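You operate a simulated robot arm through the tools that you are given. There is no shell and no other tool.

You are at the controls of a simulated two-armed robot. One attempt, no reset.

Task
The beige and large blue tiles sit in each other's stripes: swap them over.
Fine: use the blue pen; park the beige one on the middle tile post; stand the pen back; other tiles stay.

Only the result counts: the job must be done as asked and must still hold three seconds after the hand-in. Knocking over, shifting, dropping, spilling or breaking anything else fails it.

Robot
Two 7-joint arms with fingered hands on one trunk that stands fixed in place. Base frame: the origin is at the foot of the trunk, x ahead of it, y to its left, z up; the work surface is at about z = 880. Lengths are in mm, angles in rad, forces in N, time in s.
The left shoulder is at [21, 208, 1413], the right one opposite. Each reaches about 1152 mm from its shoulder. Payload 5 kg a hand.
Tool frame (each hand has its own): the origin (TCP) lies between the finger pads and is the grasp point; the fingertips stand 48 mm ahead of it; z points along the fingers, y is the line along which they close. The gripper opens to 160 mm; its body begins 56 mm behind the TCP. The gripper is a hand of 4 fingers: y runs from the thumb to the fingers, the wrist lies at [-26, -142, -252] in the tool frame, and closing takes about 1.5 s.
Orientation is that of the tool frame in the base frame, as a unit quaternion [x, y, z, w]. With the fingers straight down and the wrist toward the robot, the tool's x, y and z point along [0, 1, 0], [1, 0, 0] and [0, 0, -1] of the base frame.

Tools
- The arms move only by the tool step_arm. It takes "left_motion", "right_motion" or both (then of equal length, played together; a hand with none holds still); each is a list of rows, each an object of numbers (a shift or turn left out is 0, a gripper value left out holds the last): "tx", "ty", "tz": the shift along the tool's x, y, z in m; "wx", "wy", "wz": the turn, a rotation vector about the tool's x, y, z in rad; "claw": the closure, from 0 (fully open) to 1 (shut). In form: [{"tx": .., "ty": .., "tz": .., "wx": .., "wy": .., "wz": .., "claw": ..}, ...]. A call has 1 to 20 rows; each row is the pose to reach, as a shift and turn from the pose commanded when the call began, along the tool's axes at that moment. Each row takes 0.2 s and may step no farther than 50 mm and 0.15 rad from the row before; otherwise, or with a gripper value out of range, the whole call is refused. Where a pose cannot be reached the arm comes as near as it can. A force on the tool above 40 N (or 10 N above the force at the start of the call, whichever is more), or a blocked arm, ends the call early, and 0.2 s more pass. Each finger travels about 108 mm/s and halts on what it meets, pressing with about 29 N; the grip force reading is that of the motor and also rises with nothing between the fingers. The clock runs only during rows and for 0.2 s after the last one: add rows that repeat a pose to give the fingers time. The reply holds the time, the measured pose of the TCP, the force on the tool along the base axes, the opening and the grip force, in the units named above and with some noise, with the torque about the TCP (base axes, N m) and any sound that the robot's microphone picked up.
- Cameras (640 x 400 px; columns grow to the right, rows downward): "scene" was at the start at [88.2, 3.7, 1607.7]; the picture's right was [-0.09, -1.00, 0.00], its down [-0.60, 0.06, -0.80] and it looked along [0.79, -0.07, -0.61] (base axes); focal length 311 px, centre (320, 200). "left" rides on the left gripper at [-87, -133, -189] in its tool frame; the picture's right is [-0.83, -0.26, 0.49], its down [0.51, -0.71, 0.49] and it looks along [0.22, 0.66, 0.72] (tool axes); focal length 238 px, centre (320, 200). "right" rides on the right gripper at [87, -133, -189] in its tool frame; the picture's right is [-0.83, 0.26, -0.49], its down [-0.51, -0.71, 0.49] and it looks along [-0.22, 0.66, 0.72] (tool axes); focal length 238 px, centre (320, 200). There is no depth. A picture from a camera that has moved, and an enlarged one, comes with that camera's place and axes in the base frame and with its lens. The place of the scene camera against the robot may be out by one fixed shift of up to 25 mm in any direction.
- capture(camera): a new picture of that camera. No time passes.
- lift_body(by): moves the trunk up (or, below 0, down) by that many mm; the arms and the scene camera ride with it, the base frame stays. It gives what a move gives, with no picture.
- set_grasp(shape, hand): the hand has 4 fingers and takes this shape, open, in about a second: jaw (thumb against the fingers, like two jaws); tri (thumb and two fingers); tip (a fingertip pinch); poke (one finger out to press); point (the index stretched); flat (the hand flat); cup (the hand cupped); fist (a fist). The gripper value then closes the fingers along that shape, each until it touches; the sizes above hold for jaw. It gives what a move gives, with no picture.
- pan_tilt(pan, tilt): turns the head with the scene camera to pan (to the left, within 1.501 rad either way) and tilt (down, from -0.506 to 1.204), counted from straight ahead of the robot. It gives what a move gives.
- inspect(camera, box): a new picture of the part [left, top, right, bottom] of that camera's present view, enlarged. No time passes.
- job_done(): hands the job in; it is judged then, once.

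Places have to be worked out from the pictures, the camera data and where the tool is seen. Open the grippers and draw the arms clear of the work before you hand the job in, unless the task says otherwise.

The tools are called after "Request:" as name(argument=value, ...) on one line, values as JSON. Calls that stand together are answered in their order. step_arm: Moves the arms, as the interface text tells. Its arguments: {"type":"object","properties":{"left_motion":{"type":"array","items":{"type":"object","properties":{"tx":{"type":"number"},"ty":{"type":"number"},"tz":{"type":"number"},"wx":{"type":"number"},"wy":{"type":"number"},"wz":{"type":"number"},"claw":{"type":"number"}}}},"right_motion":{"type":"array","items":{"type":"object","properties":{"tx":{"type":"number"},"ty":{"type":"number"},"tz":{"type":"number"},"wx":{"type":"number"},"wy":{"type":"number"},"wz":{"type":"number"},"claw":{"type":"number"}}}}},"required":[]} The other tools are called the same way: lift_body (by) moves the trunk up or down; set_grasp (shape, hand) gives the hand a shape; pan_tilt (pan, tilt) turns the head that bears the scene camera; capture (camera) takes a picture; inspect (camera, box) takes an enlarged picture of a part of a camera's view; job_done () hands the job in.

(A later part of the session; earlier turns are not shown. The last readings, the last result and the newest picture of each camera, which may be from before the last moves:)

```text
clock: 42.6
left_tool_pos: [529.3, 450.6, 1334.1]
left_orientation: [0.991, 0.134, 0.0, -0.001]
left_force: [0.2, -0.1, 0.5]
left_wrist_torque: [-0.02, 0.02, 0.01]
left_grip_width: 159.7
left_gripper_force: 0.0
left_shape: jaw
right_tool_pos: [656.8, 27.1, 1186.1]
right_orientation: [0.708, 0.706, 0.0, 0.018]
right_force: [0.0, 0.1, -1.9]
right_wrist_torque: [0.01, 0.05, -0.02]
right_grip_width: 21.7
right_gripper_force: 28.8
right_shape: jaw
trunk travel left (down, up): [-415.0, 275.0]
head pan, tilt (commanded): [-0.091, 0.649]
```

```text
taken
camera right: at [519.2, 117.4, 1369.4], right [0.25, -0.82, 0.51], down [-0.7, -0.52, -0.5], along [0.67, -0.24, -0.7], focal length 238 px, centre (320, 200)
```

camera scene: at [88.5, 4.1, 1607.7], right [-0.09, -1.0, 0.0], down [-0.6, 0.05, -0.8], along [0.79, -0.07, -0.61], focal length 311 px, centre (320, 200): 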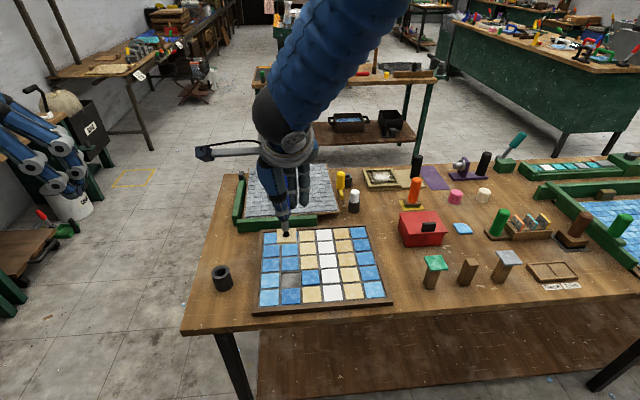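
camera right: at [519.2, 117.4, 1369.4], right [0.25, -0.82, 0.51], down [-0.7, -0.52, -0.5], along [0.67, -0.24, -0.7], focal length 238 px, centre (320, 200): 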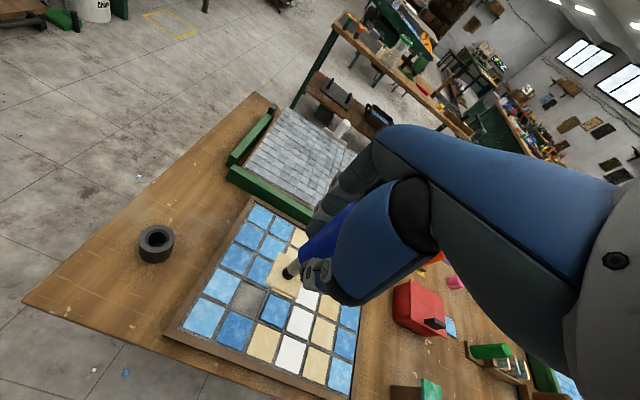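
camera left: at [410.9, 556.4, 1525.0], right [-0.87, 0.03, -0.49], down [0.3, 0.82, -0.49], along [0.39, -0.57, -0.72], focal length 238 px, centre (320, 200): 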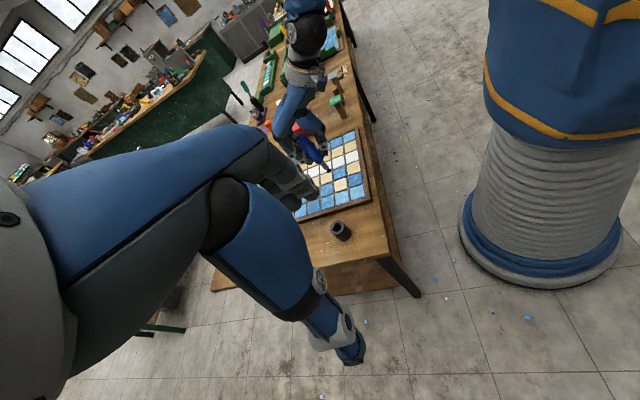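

While the pocket is empty I zoom in to measure the pockets and clearances.

Request:
inspect(camera="scene", box=[260, 255, 350, 305])

Request:
inspect(camera="right", box=[200, 250, 340, 370])

Request:
inspect(camera="left", box=[300, 140, 370, 210])

```text
7.11 times, centred on (305, 280) of scene
camera zoom: at [88.5, 4.1, 1607.7], right [-0.09, -1.0, 0.0], down [-0.6, 0.05, -0.8], along [0.79, -0.07, -0.61], focal length 2211 px, centre (427, -369)
```

zoom: 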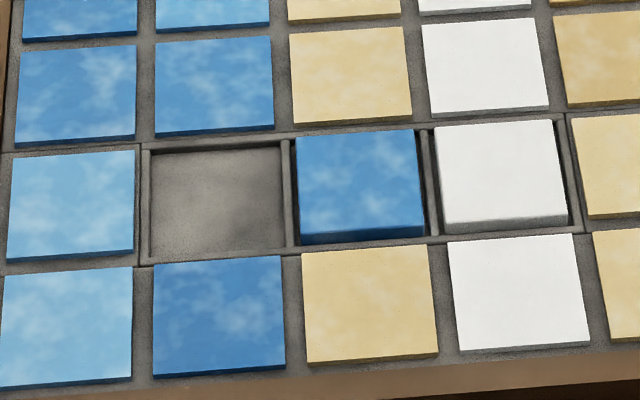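

```text
3.33 times, centred on (270, 310) of right
camera zoom: at [519.2, 117.4, 1369.4], right [0.25, -0.82, 0.51], down [-0.7, -0.52, -0.5], along [0.67, -0.24, -0.7], focal length 794 px, centre (487, -167)
```

zoom: 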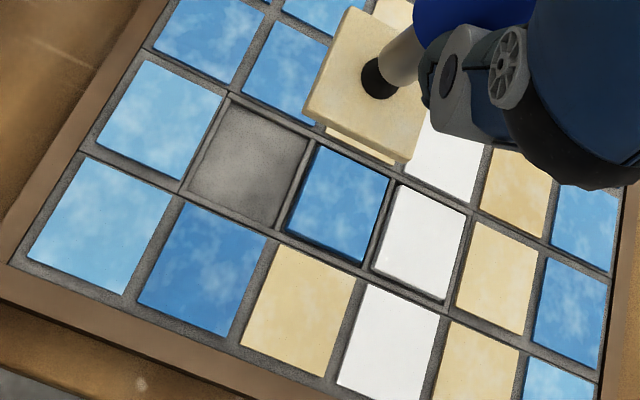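

```text
5.71 times, centred on (335, 175) of left
camera zoom: at [411.4, 555.6, 1525.2], right [-0.87, 0.03, -0.49], down [0.3, 0.82, -0.49], along [0.39, -0.57, -0.72], focal length 1362 px, centre (234, 343)
```

zoom: 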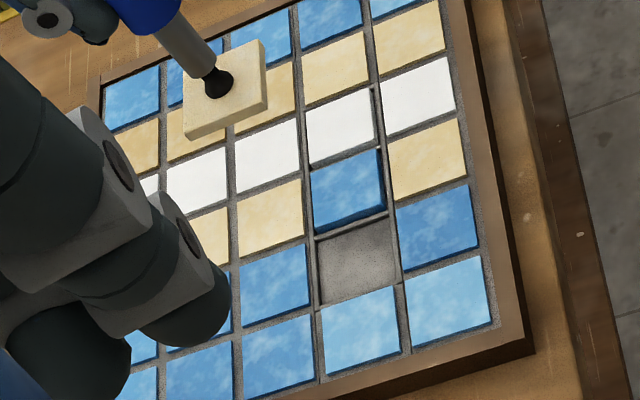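

Pockets are about 54 mm inside against a 50 mm tile, so there is about 2 mm of play each side, and the pitch is about 57–58 mm. Now I carry the tile across at constant height toward the middle post.

Request:
step_arm(right_motion=[{"tx": -0.01, "ty": -0.001, "tz": 0.0002}, {"tx": -0.03, "ty": -0.003, "tz": 0.0007}, {"tx": -0.055, "ty": -0.005, "tz": 0.0012}, {"tx": -0.08, "ty": -0.0075, "tz": 0.0018}, {"tx": -0.105, "ty": -0.01, "tz": 0.0024}, {"tx": -0.13, "ty": -0.0125, "tz": 0.003}, {"tx": -0.155, "ty": -0.015, "tz": 0.0035}, {"tx": -0.18, "ty": -0.0175, "tz": 0.004}, {"tx": -0.205, "ty": -0.02, "tz": 0.0046}, {"tx": -0.23, "ty": -0.0225, "tz": 0.0052}, {"tx": -0.255, "ty": -0.025, "tz": 0.0057}, {"tx": -0.28, "ty": -0.0275, "tz": 0.0063}, {"tx": -0.305, "ty": -0.03, "tz": 0.0068}, {"tx": -0.33, "ty": -0.0325, "tz": 0.0074}, {"tx": -0.355, "ty": -0.035, "tz": 0.008}, {"tx": -0.38, "ty": -0.0375, "tz": 0.0085}, {"tx": -0.405, "ty": -0.04, "tz": 0.009}, {"tx": -0.425, "ty": -0.042, "tz": 0.0095}, {"tx": -0.435, "ty": -0.043, "tz": 0.0097}, {"tx": -0.435, "ty": -0.043, "tz": 0.0097}])

Request:
capture(camera="scene")

Request:
capture(camera="right")

```text
clock: 46.8
left_tool_pos: [531.7, 450.6, 1334.8]
left_orientation: [0.991, 0.135, 0.0, -0.001]
left_force: [0.9, 0.4, 0.3]
left_wrist_torque: [0.01, 0.03, 0.02]
left_grip_width: 159.7
left_gripper_force: 0.0
left_shape: jaw
right_tool_pos: [614.6, -408.1, 1187.1]
right_orientation: [0.707, 0.707, 0.001, 0.018]
right_force: [-0.2, 1.2, -1.6]
right_wrist_torque: [-0.02, -0.01, -0.03]
right_grip_width: 21.4
right_gripper_force: 28.9
right_shape: jaw
trunk travel left (down, up): [-415.0, 275.0]
head pan, tilt (commanded): [-0.091, 0.649]
```

```text
taken
camera scene: at [88.5, 3.8, 1607.7], right [-0.09, -1.0, 0.0], down [-0.6, 0.06, -0.8], along [0.79, -0.07, -0.61], focal length 311 px, centre (320, 200)
```

scene: 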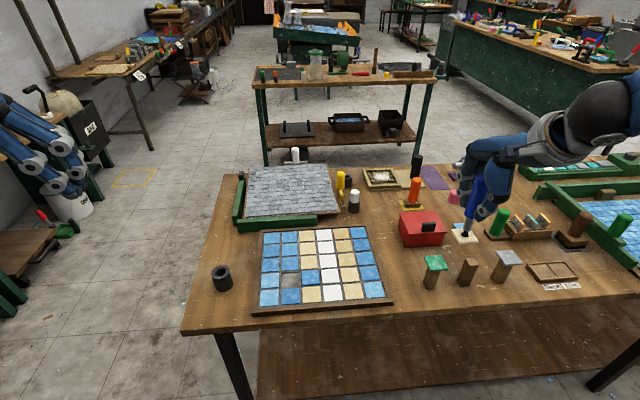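

```text
taken
camera right: at [477.3, -317.6, 1371.1], right [0.25, -0.82, 0.51], down [-0.7, -0.52, -0.5], along [0.67, -0.24, -0.7], focal length 238 px, centre (320, 200)
```

right: 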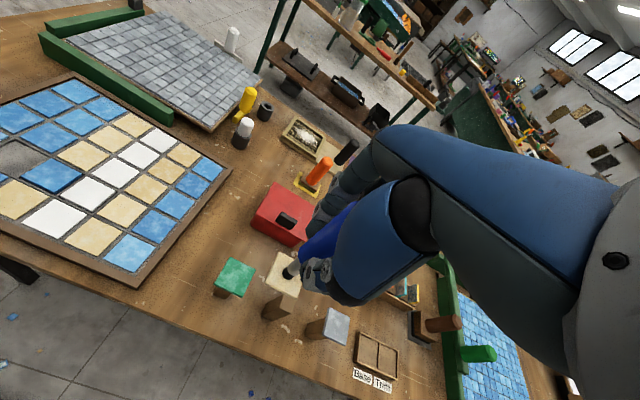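

The tile is held steadily; the posts are visible beneath. I zoom in to locate the middle post's top.

Request:
inspect(camera="right", box=[205, 235, 365, 355])

Request:
inspect(camera="scene", box=[415, 215, 535, 295])

Request:
inspect(camera="left", box=[290, 50, 370, 130])

```text
3.33 times, centred on (285, 295) of right
camera zoom: at [477.3, -317.6, 1371.1], right [0.25, -0.82, 0.51], down [-0.7, -0.52, -0.5], along [0.67, -0.24, -0.7], focal length 794 px, centre (437, -117)
```

zoom: 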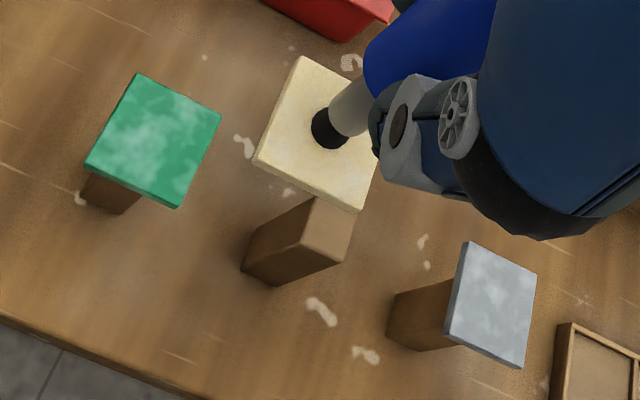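

```text
5.00 times, centred on (475, 255) of scene
camera zoom: at [88.5, 3.8, 1607.7], right [-0.09, -1.0, 0.0], down [-0.6, 0.06, -0.8], along [0.79, -0.07, -0.61], focal length 1555 px, centre (-455, -75)
```

zoom: 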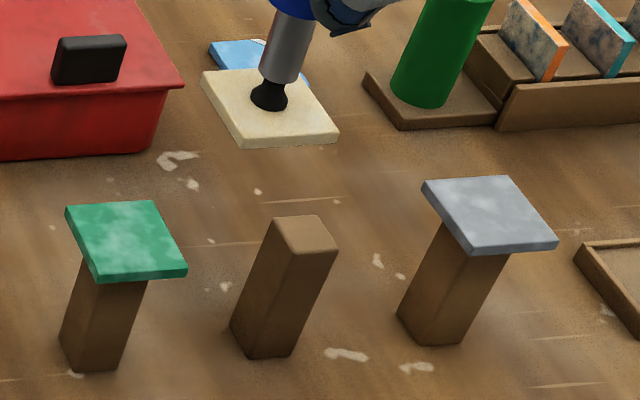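

```text
5.00 times, centred on (330, 90) of left
camera zoom: at [411.3, 555.3, 1525.3], right [-0.87, 0.03, -0.49], down [0.3, 0.82, -0.49], along [0.39, -0.57, -0.72], focal length 1192 px, centre (270, 750)
```

zoom: 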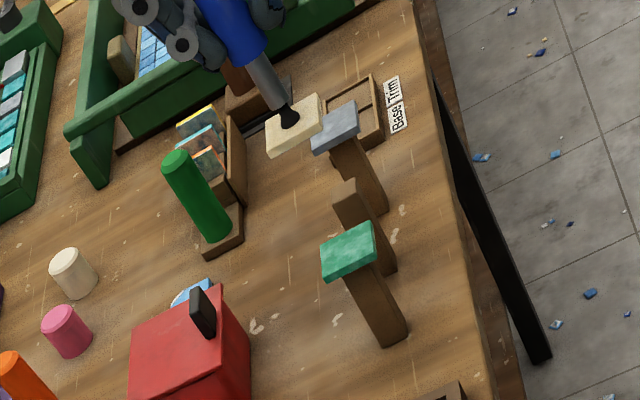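

The middle post's top comes out at about (616, -462, ~967). I move the tile over it and come down to roughly 30 mm above for a check.

Request:
step_arm(right_motion=[{"tx": -0.01, "ty": 0.0, "tz": 0.0003}, {"tx": -0.025, "ty": -0.0005, "tz": 0.0006}, {"tx": -0.04, "ty": -0.0008, "tz": 0.001}, {"tx": -0.05, "ty": -0.001, "tz": 0.0013}, {"tx": -0.0525, "ty": -0.001, "tz": 0.0013}, {"tx": -0.0522, "ty": -0.0013, "tz": 0.0113}, {"tx": -0.052, "ty": -0.0016, "tz": 0.0263}, {"tx": -0.0516, "ty": -0.002, "tz": 0.0413}, {"tx": -0.0512, "ty": -0.0024, "tz": 0.0553}, {"tx": -0.051, "ty": -0.0026, "tz": 0.0613}, {"tx": -0.051, "ty": -0.0026, "tz": 0.0613}])

Request:
inspect(camera="right", box=[215, 225, 365, 345])

Request:
inspect(camera="scene", box=[415, 225, 535, 300])

Request:
inspect(camera="left", box=[300, 50, 370, 130])

```text
clock: 49.2
left_tool_pos: [530.5, 451.4, 1333.7]
left_orientation: [0.991, 0.135, 0.0, 0.0]
left_force: [0.0, -0.2, 0.4]
left_wrist_torque: [0.01, -0.01, 0.01]
left_grip_width: 159.5
left_gripper_force: 0.1
left_shape: jaw
right_tool_pos: [612.7, -460.5, 1126.7]
right_orientation: [0.707, 0.707, 0.001, 0.018]
right_force: [0.0, -0.1, -0.8]
right_wrist_torque: [-0.01, 0.02, 0.03]
right_grip_width: 21.6
right_gripper_force: 29.3
right_shape: jaw
trunk travel left (down, up): [-415.0, 275.0]
head pan, tilt (commanded): [-0.091, 0.649]
```

```text
3.33 times, centred on (290, 285) of right
camera zoom: at [475.4, -369.2, 1309.5], right [0.25, -0.82, 0.51], down [-0.7, -0.52, -0.5], along [0.67, -0.24, -0.7], focal length 794 px, centre (420, -83)
```

zoom: 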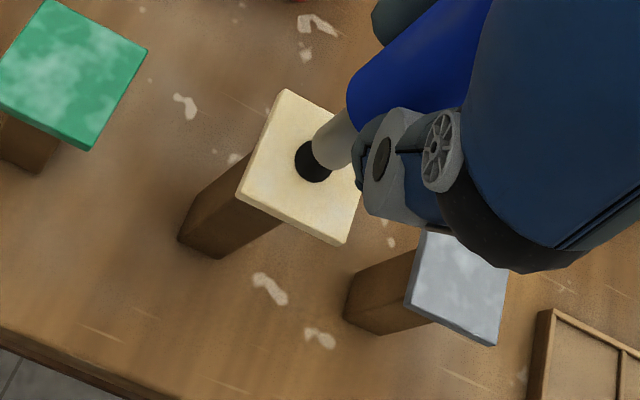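

```text
5.33 times, centred on (475, 262) of scene
camera zoom: at [88.3, 3.7, 1607.7], right [-0.09, -1.0, 0.0], down [-0.6, 0.06, -0.8], along [0.79, -0.07, -0.61], focal length 1658 px, centre (-507, -133)
```

zoom: 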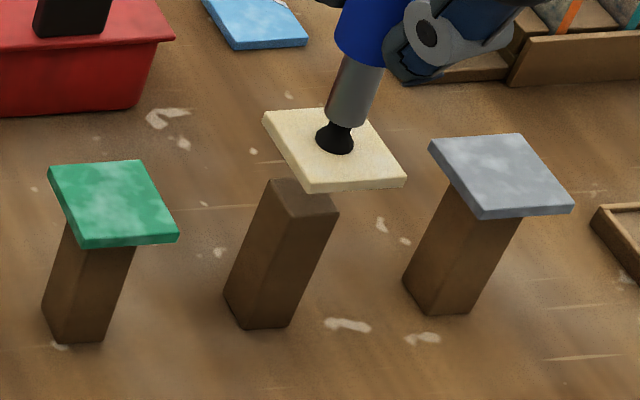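

```text
5.00 times, centred on (335, 90) of left
camera zoom: at [411.2, 555.2, 1525.4], right [-0.87, 0.03, -0.49], down [0.3, 0.82, -0.49], along [0.39, -0.57, -0.72], focal length 1192 px, centre (245, 750)
```

zoom: 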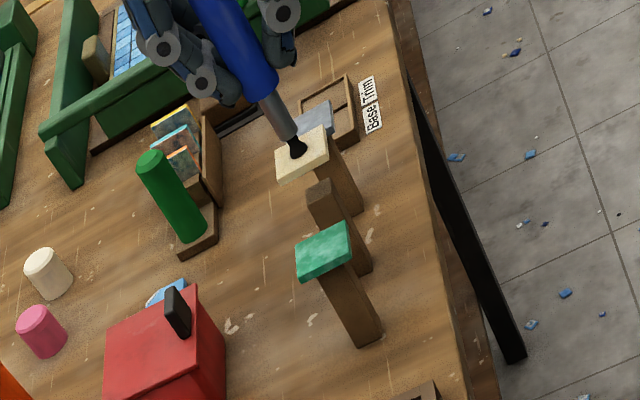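

All views agree the tile is nearly over the post; I correct by about (+2.5, +1.5) mm and descend 22 mm more, then check again.

Request:
step_arm(right_motion=[{"tx": 0.0008, "ty": 0.0008, "tz": 0.003}, {"tx": 0.0016, "ty": 0.0016, "tz": 0.008}, {"tx": 0.0021, "ty": 0.0018, "tz": 0.013}, {"tx": 0.0021, "ty": 0.0018, "tz": 0.018}, {"tx": 0.0021, "ty": 0.0018, "tz": 0.022}, {"tx": 0.0021, "ty": 0.0018, "tz": 0.022}])

Request:
inspect(camera="right", box=[235, 235, 345, 325])

Request:
inspect(camera="scene", box=[435, 235, 515, 295])

Request:
inspect(camera="left", box=[320, 70, 360, 110])

```text
clock: 50.6
left_tool_pos: [531.0, 450.5, 1334.4]
left_orientation: [0.991, 0.135, 0.0, 0.0]
left_force: [-0.6, 0.1, 0.3]
left_wrist_torque: [-0.02, 0.04, 0.01]
left_grip_width: 159.5
left_gripper_force: 0.0
left_shape: jaw
right_tool_pos: [614.3, -459.3, 1105.6]
right_orientation: [0.708, 0.706, 0.0, 0.017]
right_force: [0.8, 0.0, -1.3]
right_wrist_torque: [0.0, 0.03, -0.02]
right_grip_width: 21.5
right_gripper_force: 29.6
right_shape: jaw
trunk travel left (down, up): [-415.0, 275.0]
head pan, tilt (commanded): [-0.091, 0.649]
```

```text
4.44 times, centred on (290, 280) of right
camera zoom: at [478.0, -368.0, 1287.9], right [0.25, -0.82, 0.51], down [-0.7, -0.52, -0.5], along [0.67, -0.24, -0.7], focal length 1059 px, centre (453, -156)
```

zoom: 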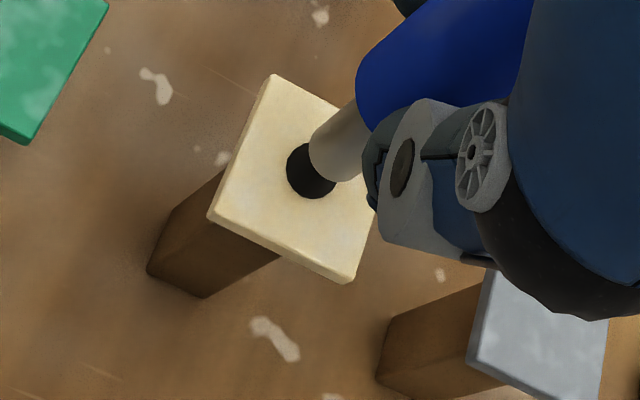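

```text
6.67 times, centred on (475, 265) of scene
camera zoom: at [88.2, 3.8, 1607.7], right [-0.09, -1.0, 0.0], down [-0.6, 0.06, -0.8], along [0.79, -0.07, -0.61], focal length 2073 px, centre (-713, -233)
```

zoom: 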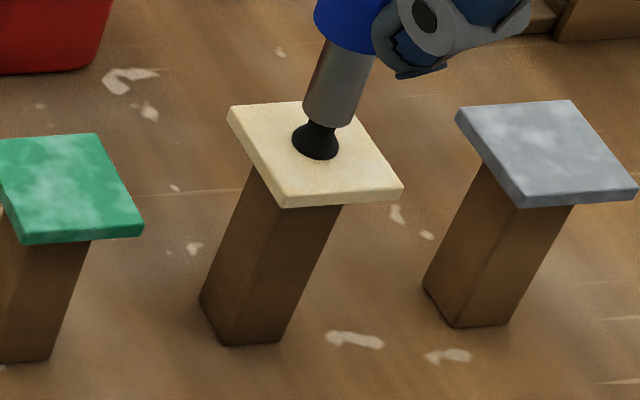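

```text
10.00 times, centred on (340, 90) of left
camera zoom: at [411.1, 555.2, 1525.4], right [-0.87, 0.03, -0.49], down [0.3, 0.82, -0.49], along [0.39, -0.57, -0.72], focal length 2384 px, centre (120, 1300)
```

zoom: 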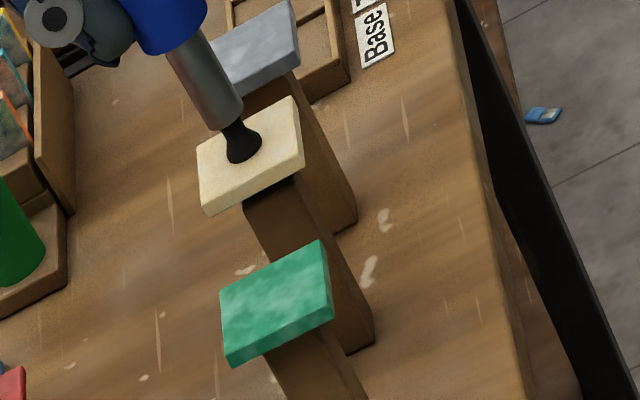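

The tile looks well centred on the post compared with how the green and grey tiles sit on theirs. I descend slowly until contact.

Request:
step_arm(right_motion=[{"tz": 0.001}, {"tz": 0.002}, {"tz": 0.003}, {"tz": 0.004}, {"tz": 0.005}, {"tz": 0.006}, {"tz": 0.006}])

Request:
inspect(camera="scene", box=[445, 240, 505, 290])

Request:
inspect(camera="left", box=[325, 75, 355, 100])

```text
clock: 52.2
left_tool_pos: [530.1, 449.7, 1334.4]
left_orientation: [0.991, 0.135, 0.0, -0.001]
left_force: [1.0, 0.7, 0.0]
left_wrist_torque: [-0.02, 0.0, 0.0]
left_grip_width: 159.8
left_gripper_force: 0.2
left_shape: jaw
right_tool_pos: [614.3, -459.4, 1098.3]
right_orientation: [0.707, 0.707, 0.001, 0.017]
right_force: [0.8, 0.1, -1.4]
right_wrist_torque: [-0.03, 0.0, -0.03]
right_grip_width: 21.5
right_gripper_force: 28.8
right_shape: jaw
trunk travel left (down, up): [-415.0, 275.0]
head pan, tilt (commanded): [-0.091, 0.649]
```

```text
8.00 times, centred on (475, 265) of scene
camera zoom: at [88.3, 3.7, 1607.7], right [-0.09, -1.0, 0.0], down [-0.6, 0.06, -0.8], along [0.79, -0.07, -0.61], focal length 2487 px, centre (-920, -320)
```

zoom: 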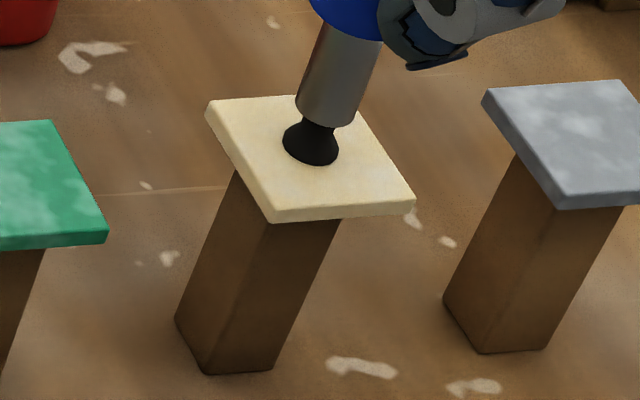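

```text
16.00 times, centred on (340, 88) of left
camera zoom: at [411.2, 555.1, 1525.4], right [-0.87, 0.03, -0.49], down [0.3, 0.82, -0.49], along [0.39, -0.57, -0.72], focal length 3814 px, centre (0, 2000)
```

zoom: 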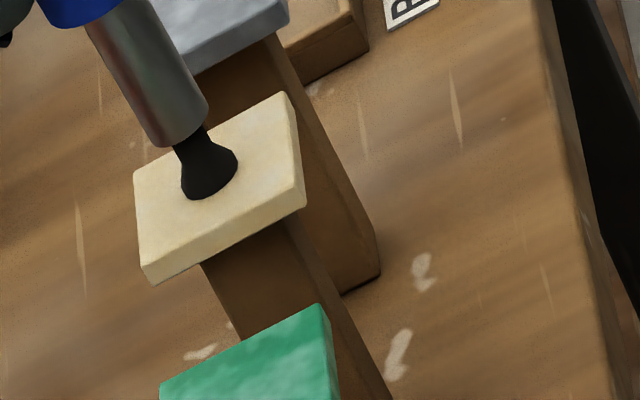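

Nearly touching and centred. I keep descending a millimetre at a time, watching force.

Request:
step_arm(right_motion=[{"tz": 0.001}, {"tz": 0.002}, {"tz": 0.003}, {"tz": 0.004}, {"tz": 0.004}])

```text
clock: 53.4
left_tool_pos: [529.6, 449.9, 1333.7]
left_orientation: [0.991, 0.135, 0.0, 0.0]
left_force: [-0.4, 0.4, 0.8]
left_wrist_torque: [0.02, 0.0, 0.02]
left_grip_width: 159.7
left_gripper_force: 0.2
left_shape: jaw
right_tool_pos: [613.8, -460.0, 1094.3]
right_orientation: [0.707, 0.707, 0.001, 0.017]
right_force: [-0.5, -0.5, 0.2]
right_wrist_torque: [-0.01, 0.01, -0.01]
right_grip_width: 21.5
right_gripper_force: 29.3
right_shape: jaw
trunk travel left (down, up): [-415.0, 275.0]
head pan, tilt (commanded): [-0.091, 0.649]
```

Force has risen from −1.4 to about 0, suggesting first touch near TCP z≈1095. I go down 2 mm more and look.

Request:
step_arm(right_motion=[{"tz": 0.0005}, {"tz": 0.001}, {"tz": 0.0015}, {"tz": 0.002}, {"tz": 0.002}])

Request:
inspect(camera="scene", box=[445, 240, 505, 290])

Request:
inspect(camera="left", box=[325, 75, 355, 100])

Request:
inspect(camera="right", box=[235, 235, 345, 325])

```text
clock: 54.6
left_tool_pos: [530.0, 450.4, 1336.1]
left_orientation: [0.991, 0.135, 0.0, 0.001]
left_force: [-1.0, 0.4, 0.1]
left_wrist_torque: [0.0, 0.02, -0.01]
left_grip_width: 159.5
left_gripper_force: 0.0
left_shape: jaw
right_tool_pos: [615.1, -459.8, 1091.8]
right_orientation: [0.707, 0.707, 0.001, 0.018]
right_force: [0.0, -0.7, 1.6]
right_wrist_torque: [-0.03, 0.04, 0.01]
right_grip_width: 21.7
right_gripper_force: 28.8
right_shape: jaw
trunk travel left (down, up): [-415.0, 275.0]
head pan, tilt (commanded): [-0.091, 0.649]
```

```text
8.00 times, centred on (475, 265) of scene
camera zoom: at [88.1, 3.8, 1607.7], right [-0.09, -1.0, 0.0], down [-0.6, 0.06, -0.8], along [0.79, -0.07, -0.61], focal length 2487 px, centre (-920, -320)
```

zoom: 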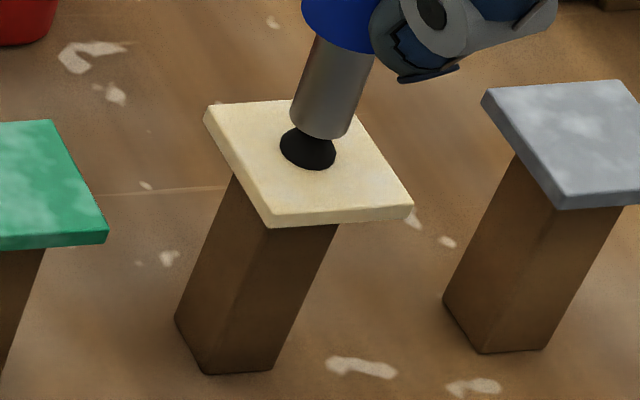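

```text
16.00 times, centred on (340, 88) of left
camera zoom: at [410.9, 555.2, 1525.5], right [-0.87, 0.03, -0.49], down [0.3, 0.82, -0.49], along [0.39, -0.57, -0.72], focal length 3814 px, centre (0, 2000)
```

zoom: 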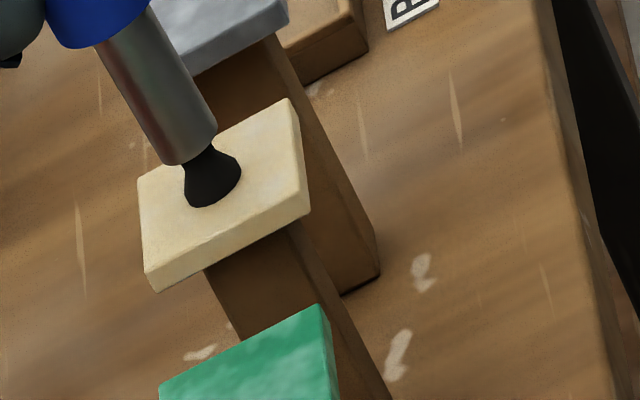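

```text
4.44 times, centred on (290, 280) of right
camera zoom: at [477.9, -368.2, 1275.7], right [0.25, -0.82, 0.51], down [-0.7, -0.52, -0.5], along [0.67, -0.24, -0.7], focal length 1059 px, centre (453, -156)
```

zoom: 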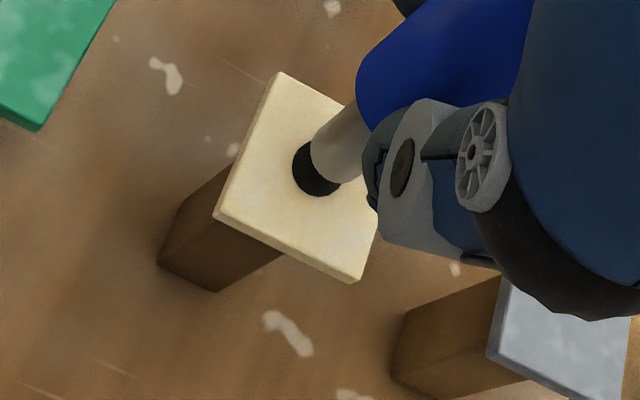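

Contact confirmed: the bellows has begun to compress and the tile sits flat on the post. I press further to the full compression that toggled it before.

Request:
step_arm(right_motion=[{"tz": 0.0007}, {"tz": 0.0014}, {"tz": 0.0021}, {"tz": 0.0028}, {"tz": 0.0035}, {"tz": 0.0035}])

```text
clock: 56.0
left_tool_pos: [529.4, 450.1, 1335.2]
left_orientation: [0.991, 0.135, 0.0, 0.0]
left_force: [-0.3, 0.5, 0.4]
left_wrist_torque: [0.01, -0.01, 0.03]
left_grip_width: 159.6
left_gripper_force: 0.1
left_shape: jaw
right_tool_pos: [616.2, -459.7, 1089.7]
right_orientation: [0.707, 0.707, 0.001, 0.018]
right_force: [-0.4, -0.6, 10.9]
right_wrist_torque: [-0.01, 0.0, -0.02]
right_grip_width: 21.8
right_gripper_force: 29.1
right_shape: jaw
trunk travel left (down, up): [-415.0, 275.0]
head pan, tilt (commanded): [-0.091, 0.649]
```

At 10.9 N; I press slightly further to be in the range that toggled earlier (15–20 N), then ease back up slowly.

Request:
step_arm(right_motion=[{"tz": 0.0005}, {"tz": 0.001}, {"tz": 0.001}])

```text
clock: 56.8
left_tool_pos: [528.3, 450.6, 1335.2]
left_orientation: [0.991, 0.135, 0.001, 0.0]
left_force: [-0.1, -0.2, 0.2]
left_wrist_torque: [-0.01, -0.02, 0.02]
left_grip_width: 159.8
left_gripper_force: 0.0
left_shape: jaw
right_tool_pos: [615.1, -459.9, 1088.8]
right_orientation: [0.707, 0.707, 0.001, 0.02]
right_force: [-0.3, -0.9, 17.3]
right_wrist_torque: [-0.05, -0.05, -0.02]
right_grip_width: 21.8
right_gripper_force: 28.9
right_shape: jaw
trunk travel left (down, up): [-415.0, 275.0]
head pan, tilt (commanded): [-0.091, 0.649]
```

Pressed to 17 N. I raise slowly, about 9 mm, and look whether the tile stays on the post.

Request:
step_arm(right_motion=[{"tz": -0.001}, {"tz": -0.002}, {"tz": -0.003}, {"tz": -0.004}, {"tz": -0.005}, {"tz": -0.006}, {"tz": -0.007}, {"tz": -0.008}, {"tz": -0.009}, {"tz": -0.009}])

Request:
inspect(camera="scene", box=[445, 240, 505, 290])

Request:
inspect(camera="left", box=[325, 75, 355, 100])

```text
clock: 59.0
left_tool_pos: [529.7, 449.3, 1334.8]
left_orientation: [0.991, 0.135, 0.001, -0.001]
left_force: [-0.3, 0.2, 0.3]
left_wrist_torque: [-0.01, -0.02, 0.03]
left_grip_width: 159.3
left_gripper_force: 0.1
left_shape: jaw
right_tool_pos: [615.4, -460.0, 1095.9]
right_orientation: [0.708, 0.706, 0.001, 0.017]
right_force: [0.3, -0.3, -0.5]
right_wrist_torque: [0.01, 0.01, 0.03]
right_grip_width: 21.9
right_gripper_force: 28.9
right_shape: jaw
trunk travel left (down, up): [-415.0, 275.0]
head pan, tilt (commanded): [-0.091, 0.649]
```

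```text
8.00 times, centred on (475, 265) of scene
camera zoom: at [88.2, 3.7, 1607.7], right [-0.09, -1.0, 0.0], down [-0.6, 0.06, -0.8], along [0.79, -0.07, -0.61], focal length 2487 px, centre (-920, -320)
```

zoom: 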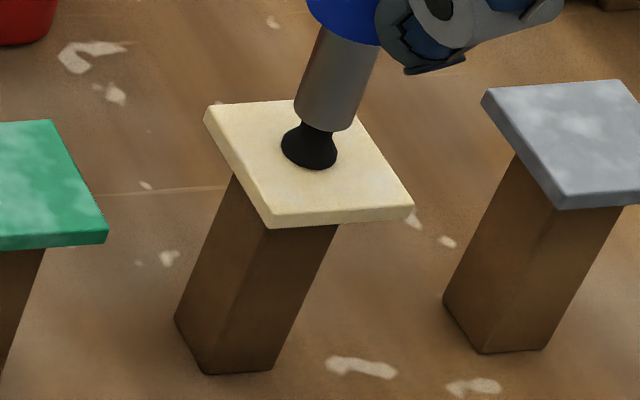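

```text
16.00 times, centred on (340, 88) of left
camera zoom: at [411.1, 555.1, 1525.4], right [-0.87, 0.03, -0.49], down [0.3, 0.82, -0.49], along [0.39, -0.57, -0.72], focal length 3814 px, centre (0, 2000)
```

zoom: 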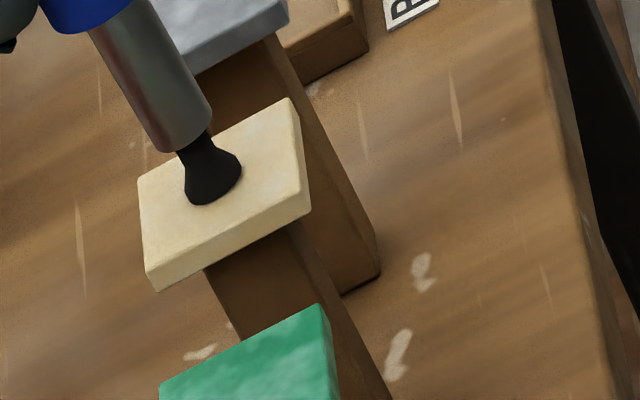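

The tile has not moved and the cup is just at the surface. I raise another 5 mm to see separation.

Request:
step_arm(right_motion=[{"tz": -0.001}, {"tz": -0.002}, {"tz": -0.003}, {"tz": -0.004}, {"tz": -0.005}, {"tz": -0.005}])

Request:
inspect(camera="scene", box=[445, 240, 505, 290])

Request:
inspect(camera="left", box=[325, 75, 355, 100])

```text
clock: 60.4
left_tool_pos: [529.5, 449.5, 1334.8]
left_orientation: [0.991, 0.136, 0.0, 0.0]
left_force: [0.5, 0.5, 0.4]
left_wrist_torque: [0.0, 0.01, 0.05]
left_grip_width: 159.7
left_gripper_force: 0.0
left_shape: jaw
right_tool_pos: [613.8, -458.6, 1100.3]
right_orientation: [0.707, 0.707, 0.001, 0.018]
right_force: [0.0, -0.5, -0.8]
right_wrist_torque: [0.02, 0.01, 0.01]
right_grip_width: 21.7
right_gripper_force: 29.0
right_shape: jaw
trunk travel left (down, up): [-415.0, 275.0]
head pan, tilt (commanded): [-0.091, 0.649]
```

```text
8.00 times, centred on (475, 265) of scene
camera zoom: at [88.3, 3.6, 1607.7], right [-0.09, -1.0, 0.0], down [-0.6, 0.06, -0.8], along [0.79, -0.07, -0.61], focal length 2487 px, centre (-920, -320)
```

zoom: 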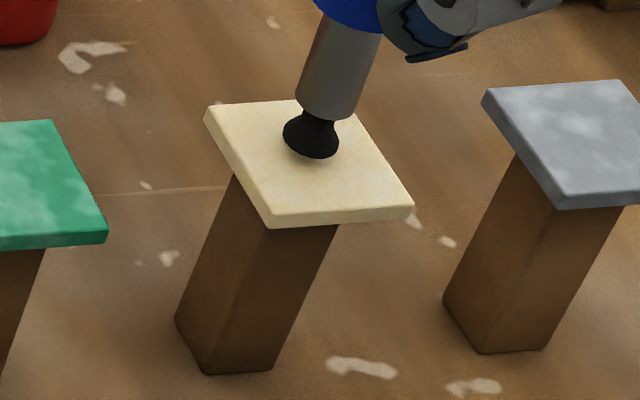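

```text
16.00 times, centred on (340, 88) of left
camera zoom: at [411.1, 555.1, 1525.4], right [-0.87, 0.03, -0.49], down [0.3, 0.82, -0.49], along [0.39, -0.57, -0.72], focal length 3814 px, centre (0, 2000)
```

zoom: 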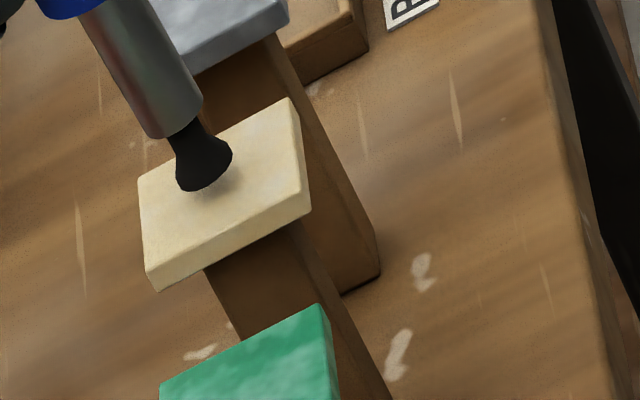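

The cup has separated and the beige tile rests on the middle post. I rise another 60 mm and confirm the tile stays put.

Request:
step_arm(right_motion=[{"tx": -0.0001, "ty": 0.0001, "tz": -0.005}, {"tx": -0.0004, "ty": 0.0004, "tz": -0.015}, {"tx": -0.0008, "ty": 0.0008, "tz": -0.03}, {"tx": -0.0012, "ty": 0.0012, "tz": -0.047}, {"tx": -0.0015, "ty": 0.0016, "tz": -0.06}, {"tx": -0.0015, "ty": 0.0016, "tz": -0.06}])

Request:
inspect(camera="right", box=[205, 225, 365, 345])

Request:
inspect(camera="scene", box=[415, 215, 535, 295])

```text
clock: 61.8
left_tool_pos: [530.6, 449.3, 1335.3]
left_orientation: [0.991, 0.134, -0.001, 0.001]
left_force: [-0.6, -0.2, 0.1]
left_wrist_torque: [-0.01, 0.01, 0.0]
left_grip_width: 159.8
left_gripper_force: 0.2
left_shape: jaw
right_tool_pos: [614.9, -458.8, 1162.1]
right_orientation: [0.707, 0.707, 0.001, 0.018]
right_force: [-0.5, 0.1, -0.3]
right_wrist_torque: [0.03, 0.0, -0.02]
right_grip_width: 21.4
right_gripper_force: 28.8
right_shape: jaw
trunk travel left (down, up): [-415.0, 275.0]
head pan, tilt (commanded): [-0.091, 0.649]
```

```text
3.33 times, centred on (285, 285) of right
camera zoom: at [477.4, -368.7, 1345.0], right [0.25, -0.82, 0.51], down [-0.7, -0.52, -0.5], along [0.67, -0.24, -0.7], focal length 794 px, centre (437, -83)
```

zoom: 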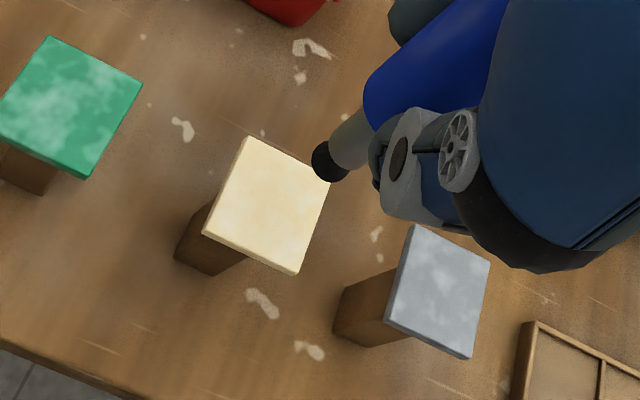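

```text
5.00 times, centred on (475, 255) of scene
camera zoom: at [88.5, 3.3, 1607.7], right [-0.09, -1.0, 0.0], down [-0.6, 0.06, -0.8], along [0.79, -0.07, -0.61], focal length 1555 px, centre (-455, -75)
```

zoom: 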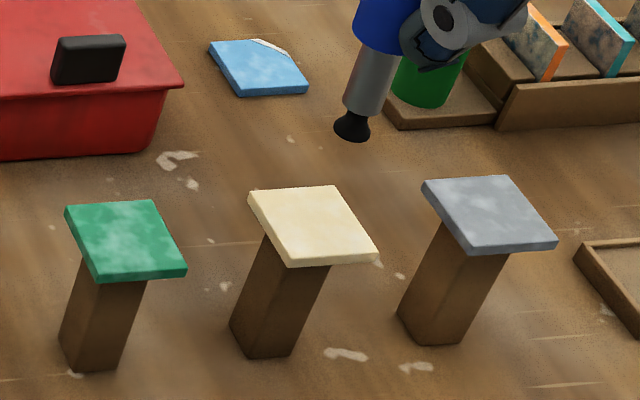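

The beige tile stands securely on the middle post, just like its neighbours. Now I carry the empty pen back toward the board, over the blue tile in column 3.

Request:
step_arm(right_motion=[{"tx": 0.015, "ty": 0.0014, "tz": -0.0003}, {"tx": 0.04, "ty": 0.0038, "tz": -0.0009}, {"tx": 0.065, "ty": 0.0062, "tz": -0.0015}, {"tx": 0.09, "ty": 0.0085, "tz": -0.002}, {"tx": 0.115, "ty": 0.0109, "tz": -0.0026}, {"tx": 0.14, "ty": 0.0133, "tz": -0.0031}, {"tx": 0.165, "ty": 0.0156, "tz": -0.0037}, {"tx": 0.19, "ty": 0.018, "tz": -0.0043}, {"tx": 0.215, "ty": 0.0204, "tz": -0.0048}, {"tx": 0.24, "ty": 0.0227, "tz": -0.0054}, {"tx": 0.265, "ty": 0.0251, "tz": -0.0059}, {"tx": 0.29, "ty": 0.0275, "tz": -0.0065}, {"tx": 0.315, "ty": 0.0298, "tz": -0.0071}, {"tx": 0.34, "ty": 0.0322, "tz": -0.0076}, {"tx": 0.365, "ty": 0.0346, "tz": -0.0082}, {"tx": 0.39, "ty": 0.0369, "tz": -0.0087}, {"tx": 0.415, "ty": 0.0393, "tz": -0.0093}, {"tx": 0.425, "ty": 0.0402, "tz": -0.0095}, {"tx": 0.4288, "ty": 0.0406, "tz": -0.0096}, {"tx": 0.4288, "ty": 0.0406, "tz": -0.0096}])

Request:
inspect(camera="right", box=[205, 225, 365, 345])

Request:
inspect(camera="scene", box=[260, 220, 380, 310])

```text
clock: 66.0
left_tool_pos: [529.6, 450.5, 1334.0]
left_orientation: [0.991, 0.135, 0.0, -0.001]
left_force: [0.1, -0.6, 0.5]
left_wrist_torque: [0.03, 0.02, 0.01]
left_grip_width: 159.6
left_gripper_force: 0.1
left_shape: jaw
right_tool_pos: [656.0, -29.5, 1161.3]
right_orientation: [0.707, 0.707, 0.001, 0.017]
right_force: [-0.2, 0.7, -0.7]
right_wrist_torque: [0.02, -0.01, 0.0]
right_grip_width: 21.6
right_gripper_force: 29.6
right_shape: jaw
trunk travel left (down, up): [-415.0, 275.0]
head pan, tilt (commanded): [-0.091, 0.649]
```

```text
3.33 times, centred on (285, 285) of right
camera zoom: at [518.1, 61.2, 1345.0], right [0.24, -0.82, 0.51], down [-0.7, -0.52, -0.5], along [0.67, -0.24, -0.7], focal length 794 px, centre (437, -83)
```

zoom: 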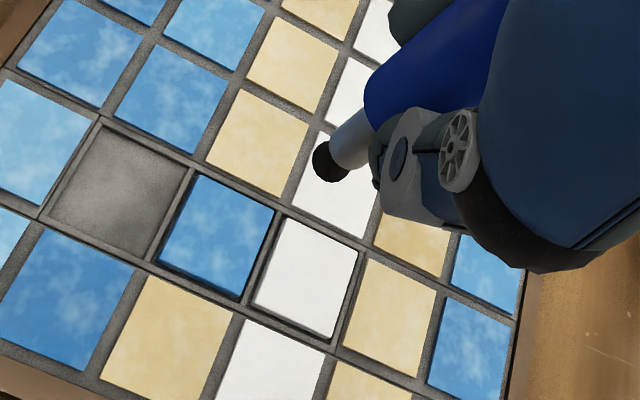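

```text
4.44 times, centred on (320, 265) of scene
camera zoom: at [88.4, 3.9, 1607.7], right [-0.09, -1.0, 0.0], down [-0.6, 0.05, -0.8], along [0.79, -0.07, -0.61], focal length 1382 px, centre (320, -89)
```

zoom: 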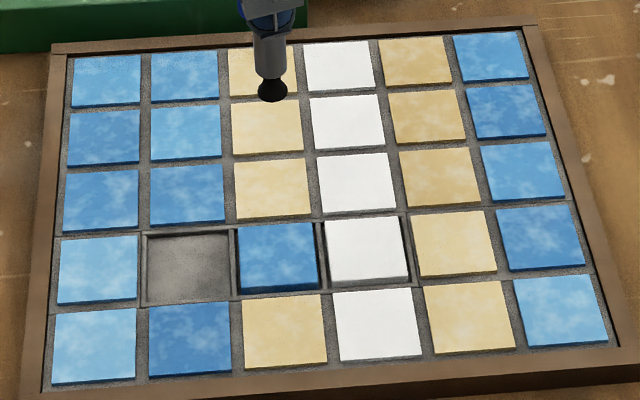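

The blue tile is in view. I descend over it to about 17 mm above its surface, the same height used over the beige one.

Request:
step_arm(right_motion=[{"tx": 0.0004, "ty": -0.0005, "tz": 0.015}, {"tx": 0.0009, "ty": -0.001, "tz": 0.035}, {"tx": 0.0014, "ty": -0.0016, "tz": 0.06}, {"tx": 0.002, "ty": -0.0022, "tz": 0.085}, {"tx": 0.0026, "ty": -0.0028, "tz": 0.105}, {"tx": 0.003, "ty": -0.0033, "tz": 0.12}, {"tx": 0.0031, "ty": -0.0034, "tz": 0.1256}, {"tx": 0.0031, "ty": -0.0034, "tz": 0.1256}])

Request:
inspect(camera="right", box=[230, 230, 330, 330])

Request:
inspect(camera="scene", box=[270, 250, 350, 300])

Request:
inspect(camera="left", box=[310, 150, 360, 200])

```text
clock: 67.8
left_tool_pos: [529.9, 450.1, 1334.8]
left_orientation: [0.991, 0.135, 0.0, 0.0]
left_force: [-0.6, -0.2, 0.0]
left_wrist_torque: [-0.01, 0.01, 0.02]
left_grip_width: 159.8
left_gripper_force: 0.1
left_shape: jaw
right_tool_pos: [655.1, -31.4, 1034.1]
right_orientation: [0.706, 0.708, 0.0, 0.017]
right_force: [0.3, -0.3, -0.4]
right_wrist_torque: [0.01, 0.02, 0.0]
right_grip_width: 21.4
right_gripper_force: 29.2
right_shape: jaw
trunk travel left (down, up): [-415.0, 275.0]
head pan, tilt (commanded): [-0.091, 0.649]
```

```text
4.00 times, centred on (280, 280) of right
camera zoom: at [518.1, 59.9, 1218.5], right [0.25, -0.82, 0.51], down [-0.7, -0.52, -0.5], along [0.67, -0.24, -0.7], focal length 953 px, centre (480, -120)
```

zoom: 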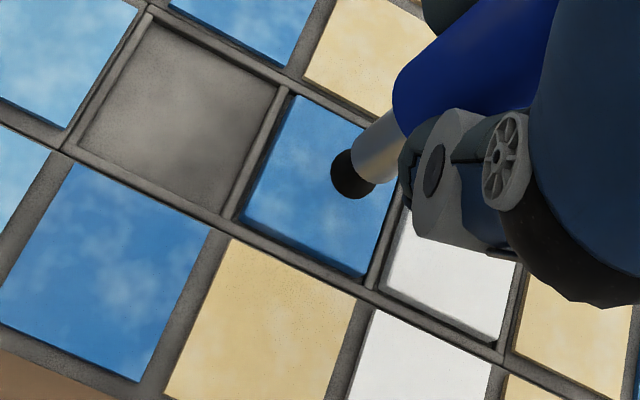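

```text
8.00 times, centred on (310, 275) of scene
camera zoom: at [88.3, 4.1, 1607.7], right [-0.09, -1.0, 0.0], down [-0.6, 0.05, -0.8], along [0.79, -0.07, -0.61], focal length 2487 px, centre (400, -400)
```

zoom: 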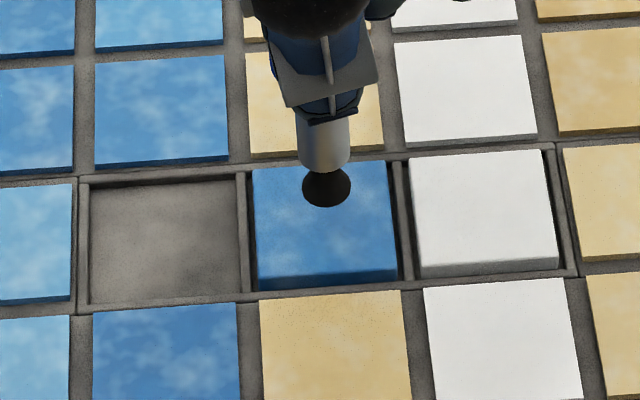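

```text
8.00 times, centred on (335, 175) of left
camera zoom: at [411.2, 555.6, 1525.3], right [-0.87, 0.03, -0.49], down [0.3, 0.82, -0.49], along [0.39, -0.57, -0.72], focal length 1907 px, centre (200, 400)
```

zoom: 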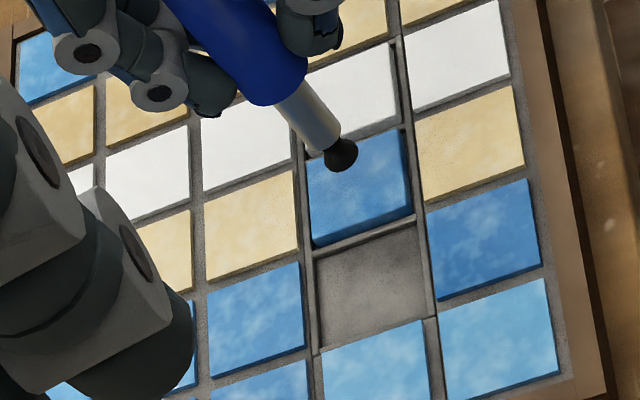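

The cup is about 2 mm to −y of the blue tile's centre. I correct by +2 mm in y and descend onto it, stopping early in the press to read the force.

Request:
step_arm(right_motion=[{"tx": 0.001, "tz": 0.003}, {"tx": 0.002, "tz": 0.007}, {"tx": 0.002, "tz": 0.011}, {"tx": 0.002, "tz": 0.015}, {"tx": 0.002, "tz": 0.018}, {"tx": 0.002, "tz": 0.02}, {"tx": 0.002, "tz": 0.0215}, {"tx": 0.002, "tz": 0.023}, {"tx": 0.002, "tz": 0.024}, {"tx": 0.002, "tz": 0.024}])

Request:
inspect(camera="scene", box=[270, 250, 350, 300])

Request:
inspect(camera="left", box=[310, 150, 360, 200])

```text
clock: 70.0
left_tool_pos: [529.0, 449.9, 1335.5]
left_orientation: [0.991, 0.135, 0.0, 0.0]
left_force: [-0.3, -0.3, -0.2]
left_wrist_torque: [0.02, 0.01, 0.01]
left_grip_width: 159.8
left_gripper_force: 0.1
left_shape: jaw
right_tool_pos: [656.3, -30.0, 1011.9]
right_orientation: [0.707, 0.707, 0.002, 0.019]
right_force: [-0.6, -0.1, 7.1]
right_wrist_torque: [-0.03, 0.07, 0.01]
right_grip_width: 21.4
right_gripper_force: 28.6
right_shape: jaw
trunk travel left (down, up): [-415.0, 275.0]
head pan, tilt (commanded): [-0.091, 0.649]
```

```text
8.00 times, centred on (310, 275) of scene
camera zoom: at [87.7, 4.0, 1607.8], right [-0.09, -1.0, 0.0], down [-0.6, 0.05, -0.8], along [0.79, -0.07, -0.61], focal length 2487 px, centre (400, -400)
```

zoom: 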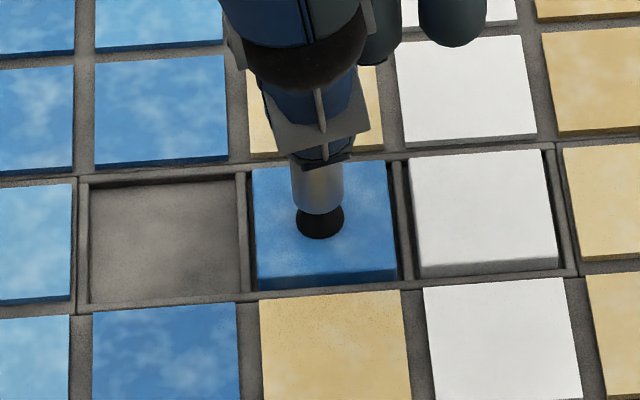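

```text
8.00 times, centred on (335, 175) of left
camera zoom: at [410.6, 555.5, 1525.5], right [-0.87, 0.03, -0.49], down [0.3, 0.82, -0.49], along [0.39, -0.57, -0.72], focal length 1907 px, centre (200, 400)
```

zoom: 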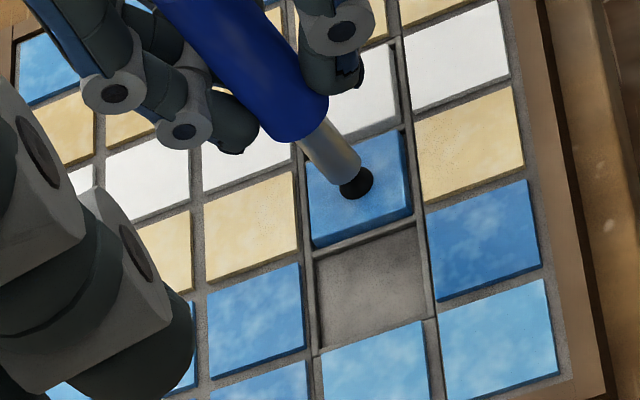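

7 N on the blue tile, cup centred. I press to full compression to engage the hold, then lift slowly.

Request:
step_arm(right_motion=[{"tz": 0.001}, {"tz": 0.002}, {"tz": 0.002}, {"tz": 0.001}, {"tz": -0.001}, {"tz": -0.003}, {"tz": -0.005}, {"tz": -0.007}, {"tz": -0.009}, {"tz": -0.012}, {"tz": -0.015}, {"tz": -0.018}, {"tz": -0.02}, {"tz": -0.02}])

Request:
inspect(camera="scene", box=[270, 250, 350, 300])

Request:
inspect(camera="left", box=[310, 150, 360, 200])

Request:
inspect(camera="right", box=[210, 220, 330, 330])

```text
clock: 73.0
left_tool_pos: [531.5, 450.0, 1335.0]
left_orientation: [0.991, 0.135, 0.0, 0.001]
left_force: [-0.8, 0.1, -0.3]
left_wrist_torque: [0.0, -0.01, -0.01]
left_grip_width: 159.8
left_gripper_force: 0.1
left_shape: jaw
right_tool_pos: [656.4, -28.7, 1031.4]
right_orientation: [0.708, 0.706, 0.0, 0.018]
right_force: [0.8, 0.2, -1.7]
right_wrist_torque: [0.01, 0.02, 0.01]
right_grip_width: 21.7
right_gripper_force: 29.1
right_shape: jaw
trunk travel left (down, up): [-415.0, 275.0]
head pan, tilt (commanded): [-0.091, 0.649]
```

```text
8.00 times, centred on (310, 275) of scene
camera zoom: at [88.4, 4.0, 1607.7], right [-0.09, -1.0, 0.0], down [-0.6, 0.05, -0.8], along [0.79, -0.07, -0.61], focal length 2487 px, centre (400, -400)
```

zoom: 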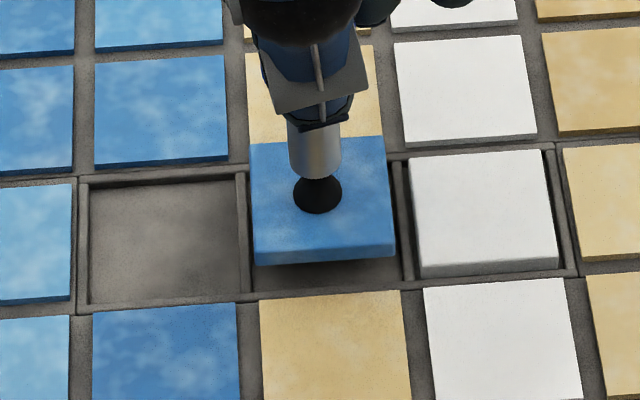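

```text
8.00 times, centred on (335, 175) of left
camera zoom: at [411.3, 555.5, 1525.3], right [-0.87, 0.03, -0.49], down [0.3, 0.82, -0.49], along [0.39, -0.57, -0.72], focal length 1907 px, centre (200, 400)
```

zoom: 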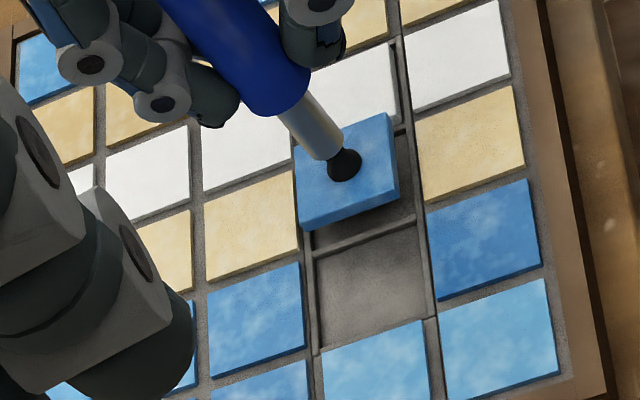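

```text
3.64 times, centred on (270, 275) of right
camera zoom: at [518.7, 62.8, 1215.0], right [0.25, -0.82, 0.51], down [-0.7, -0.52, -0.5], along [0.67, -0.24, -0.7], focal length 867 px, centre (502, -73)
```

zoom: 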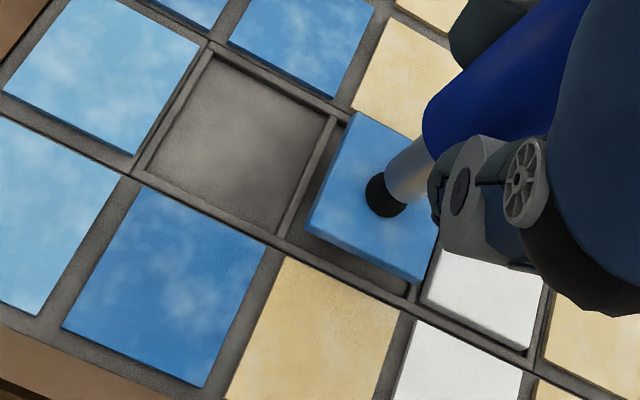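

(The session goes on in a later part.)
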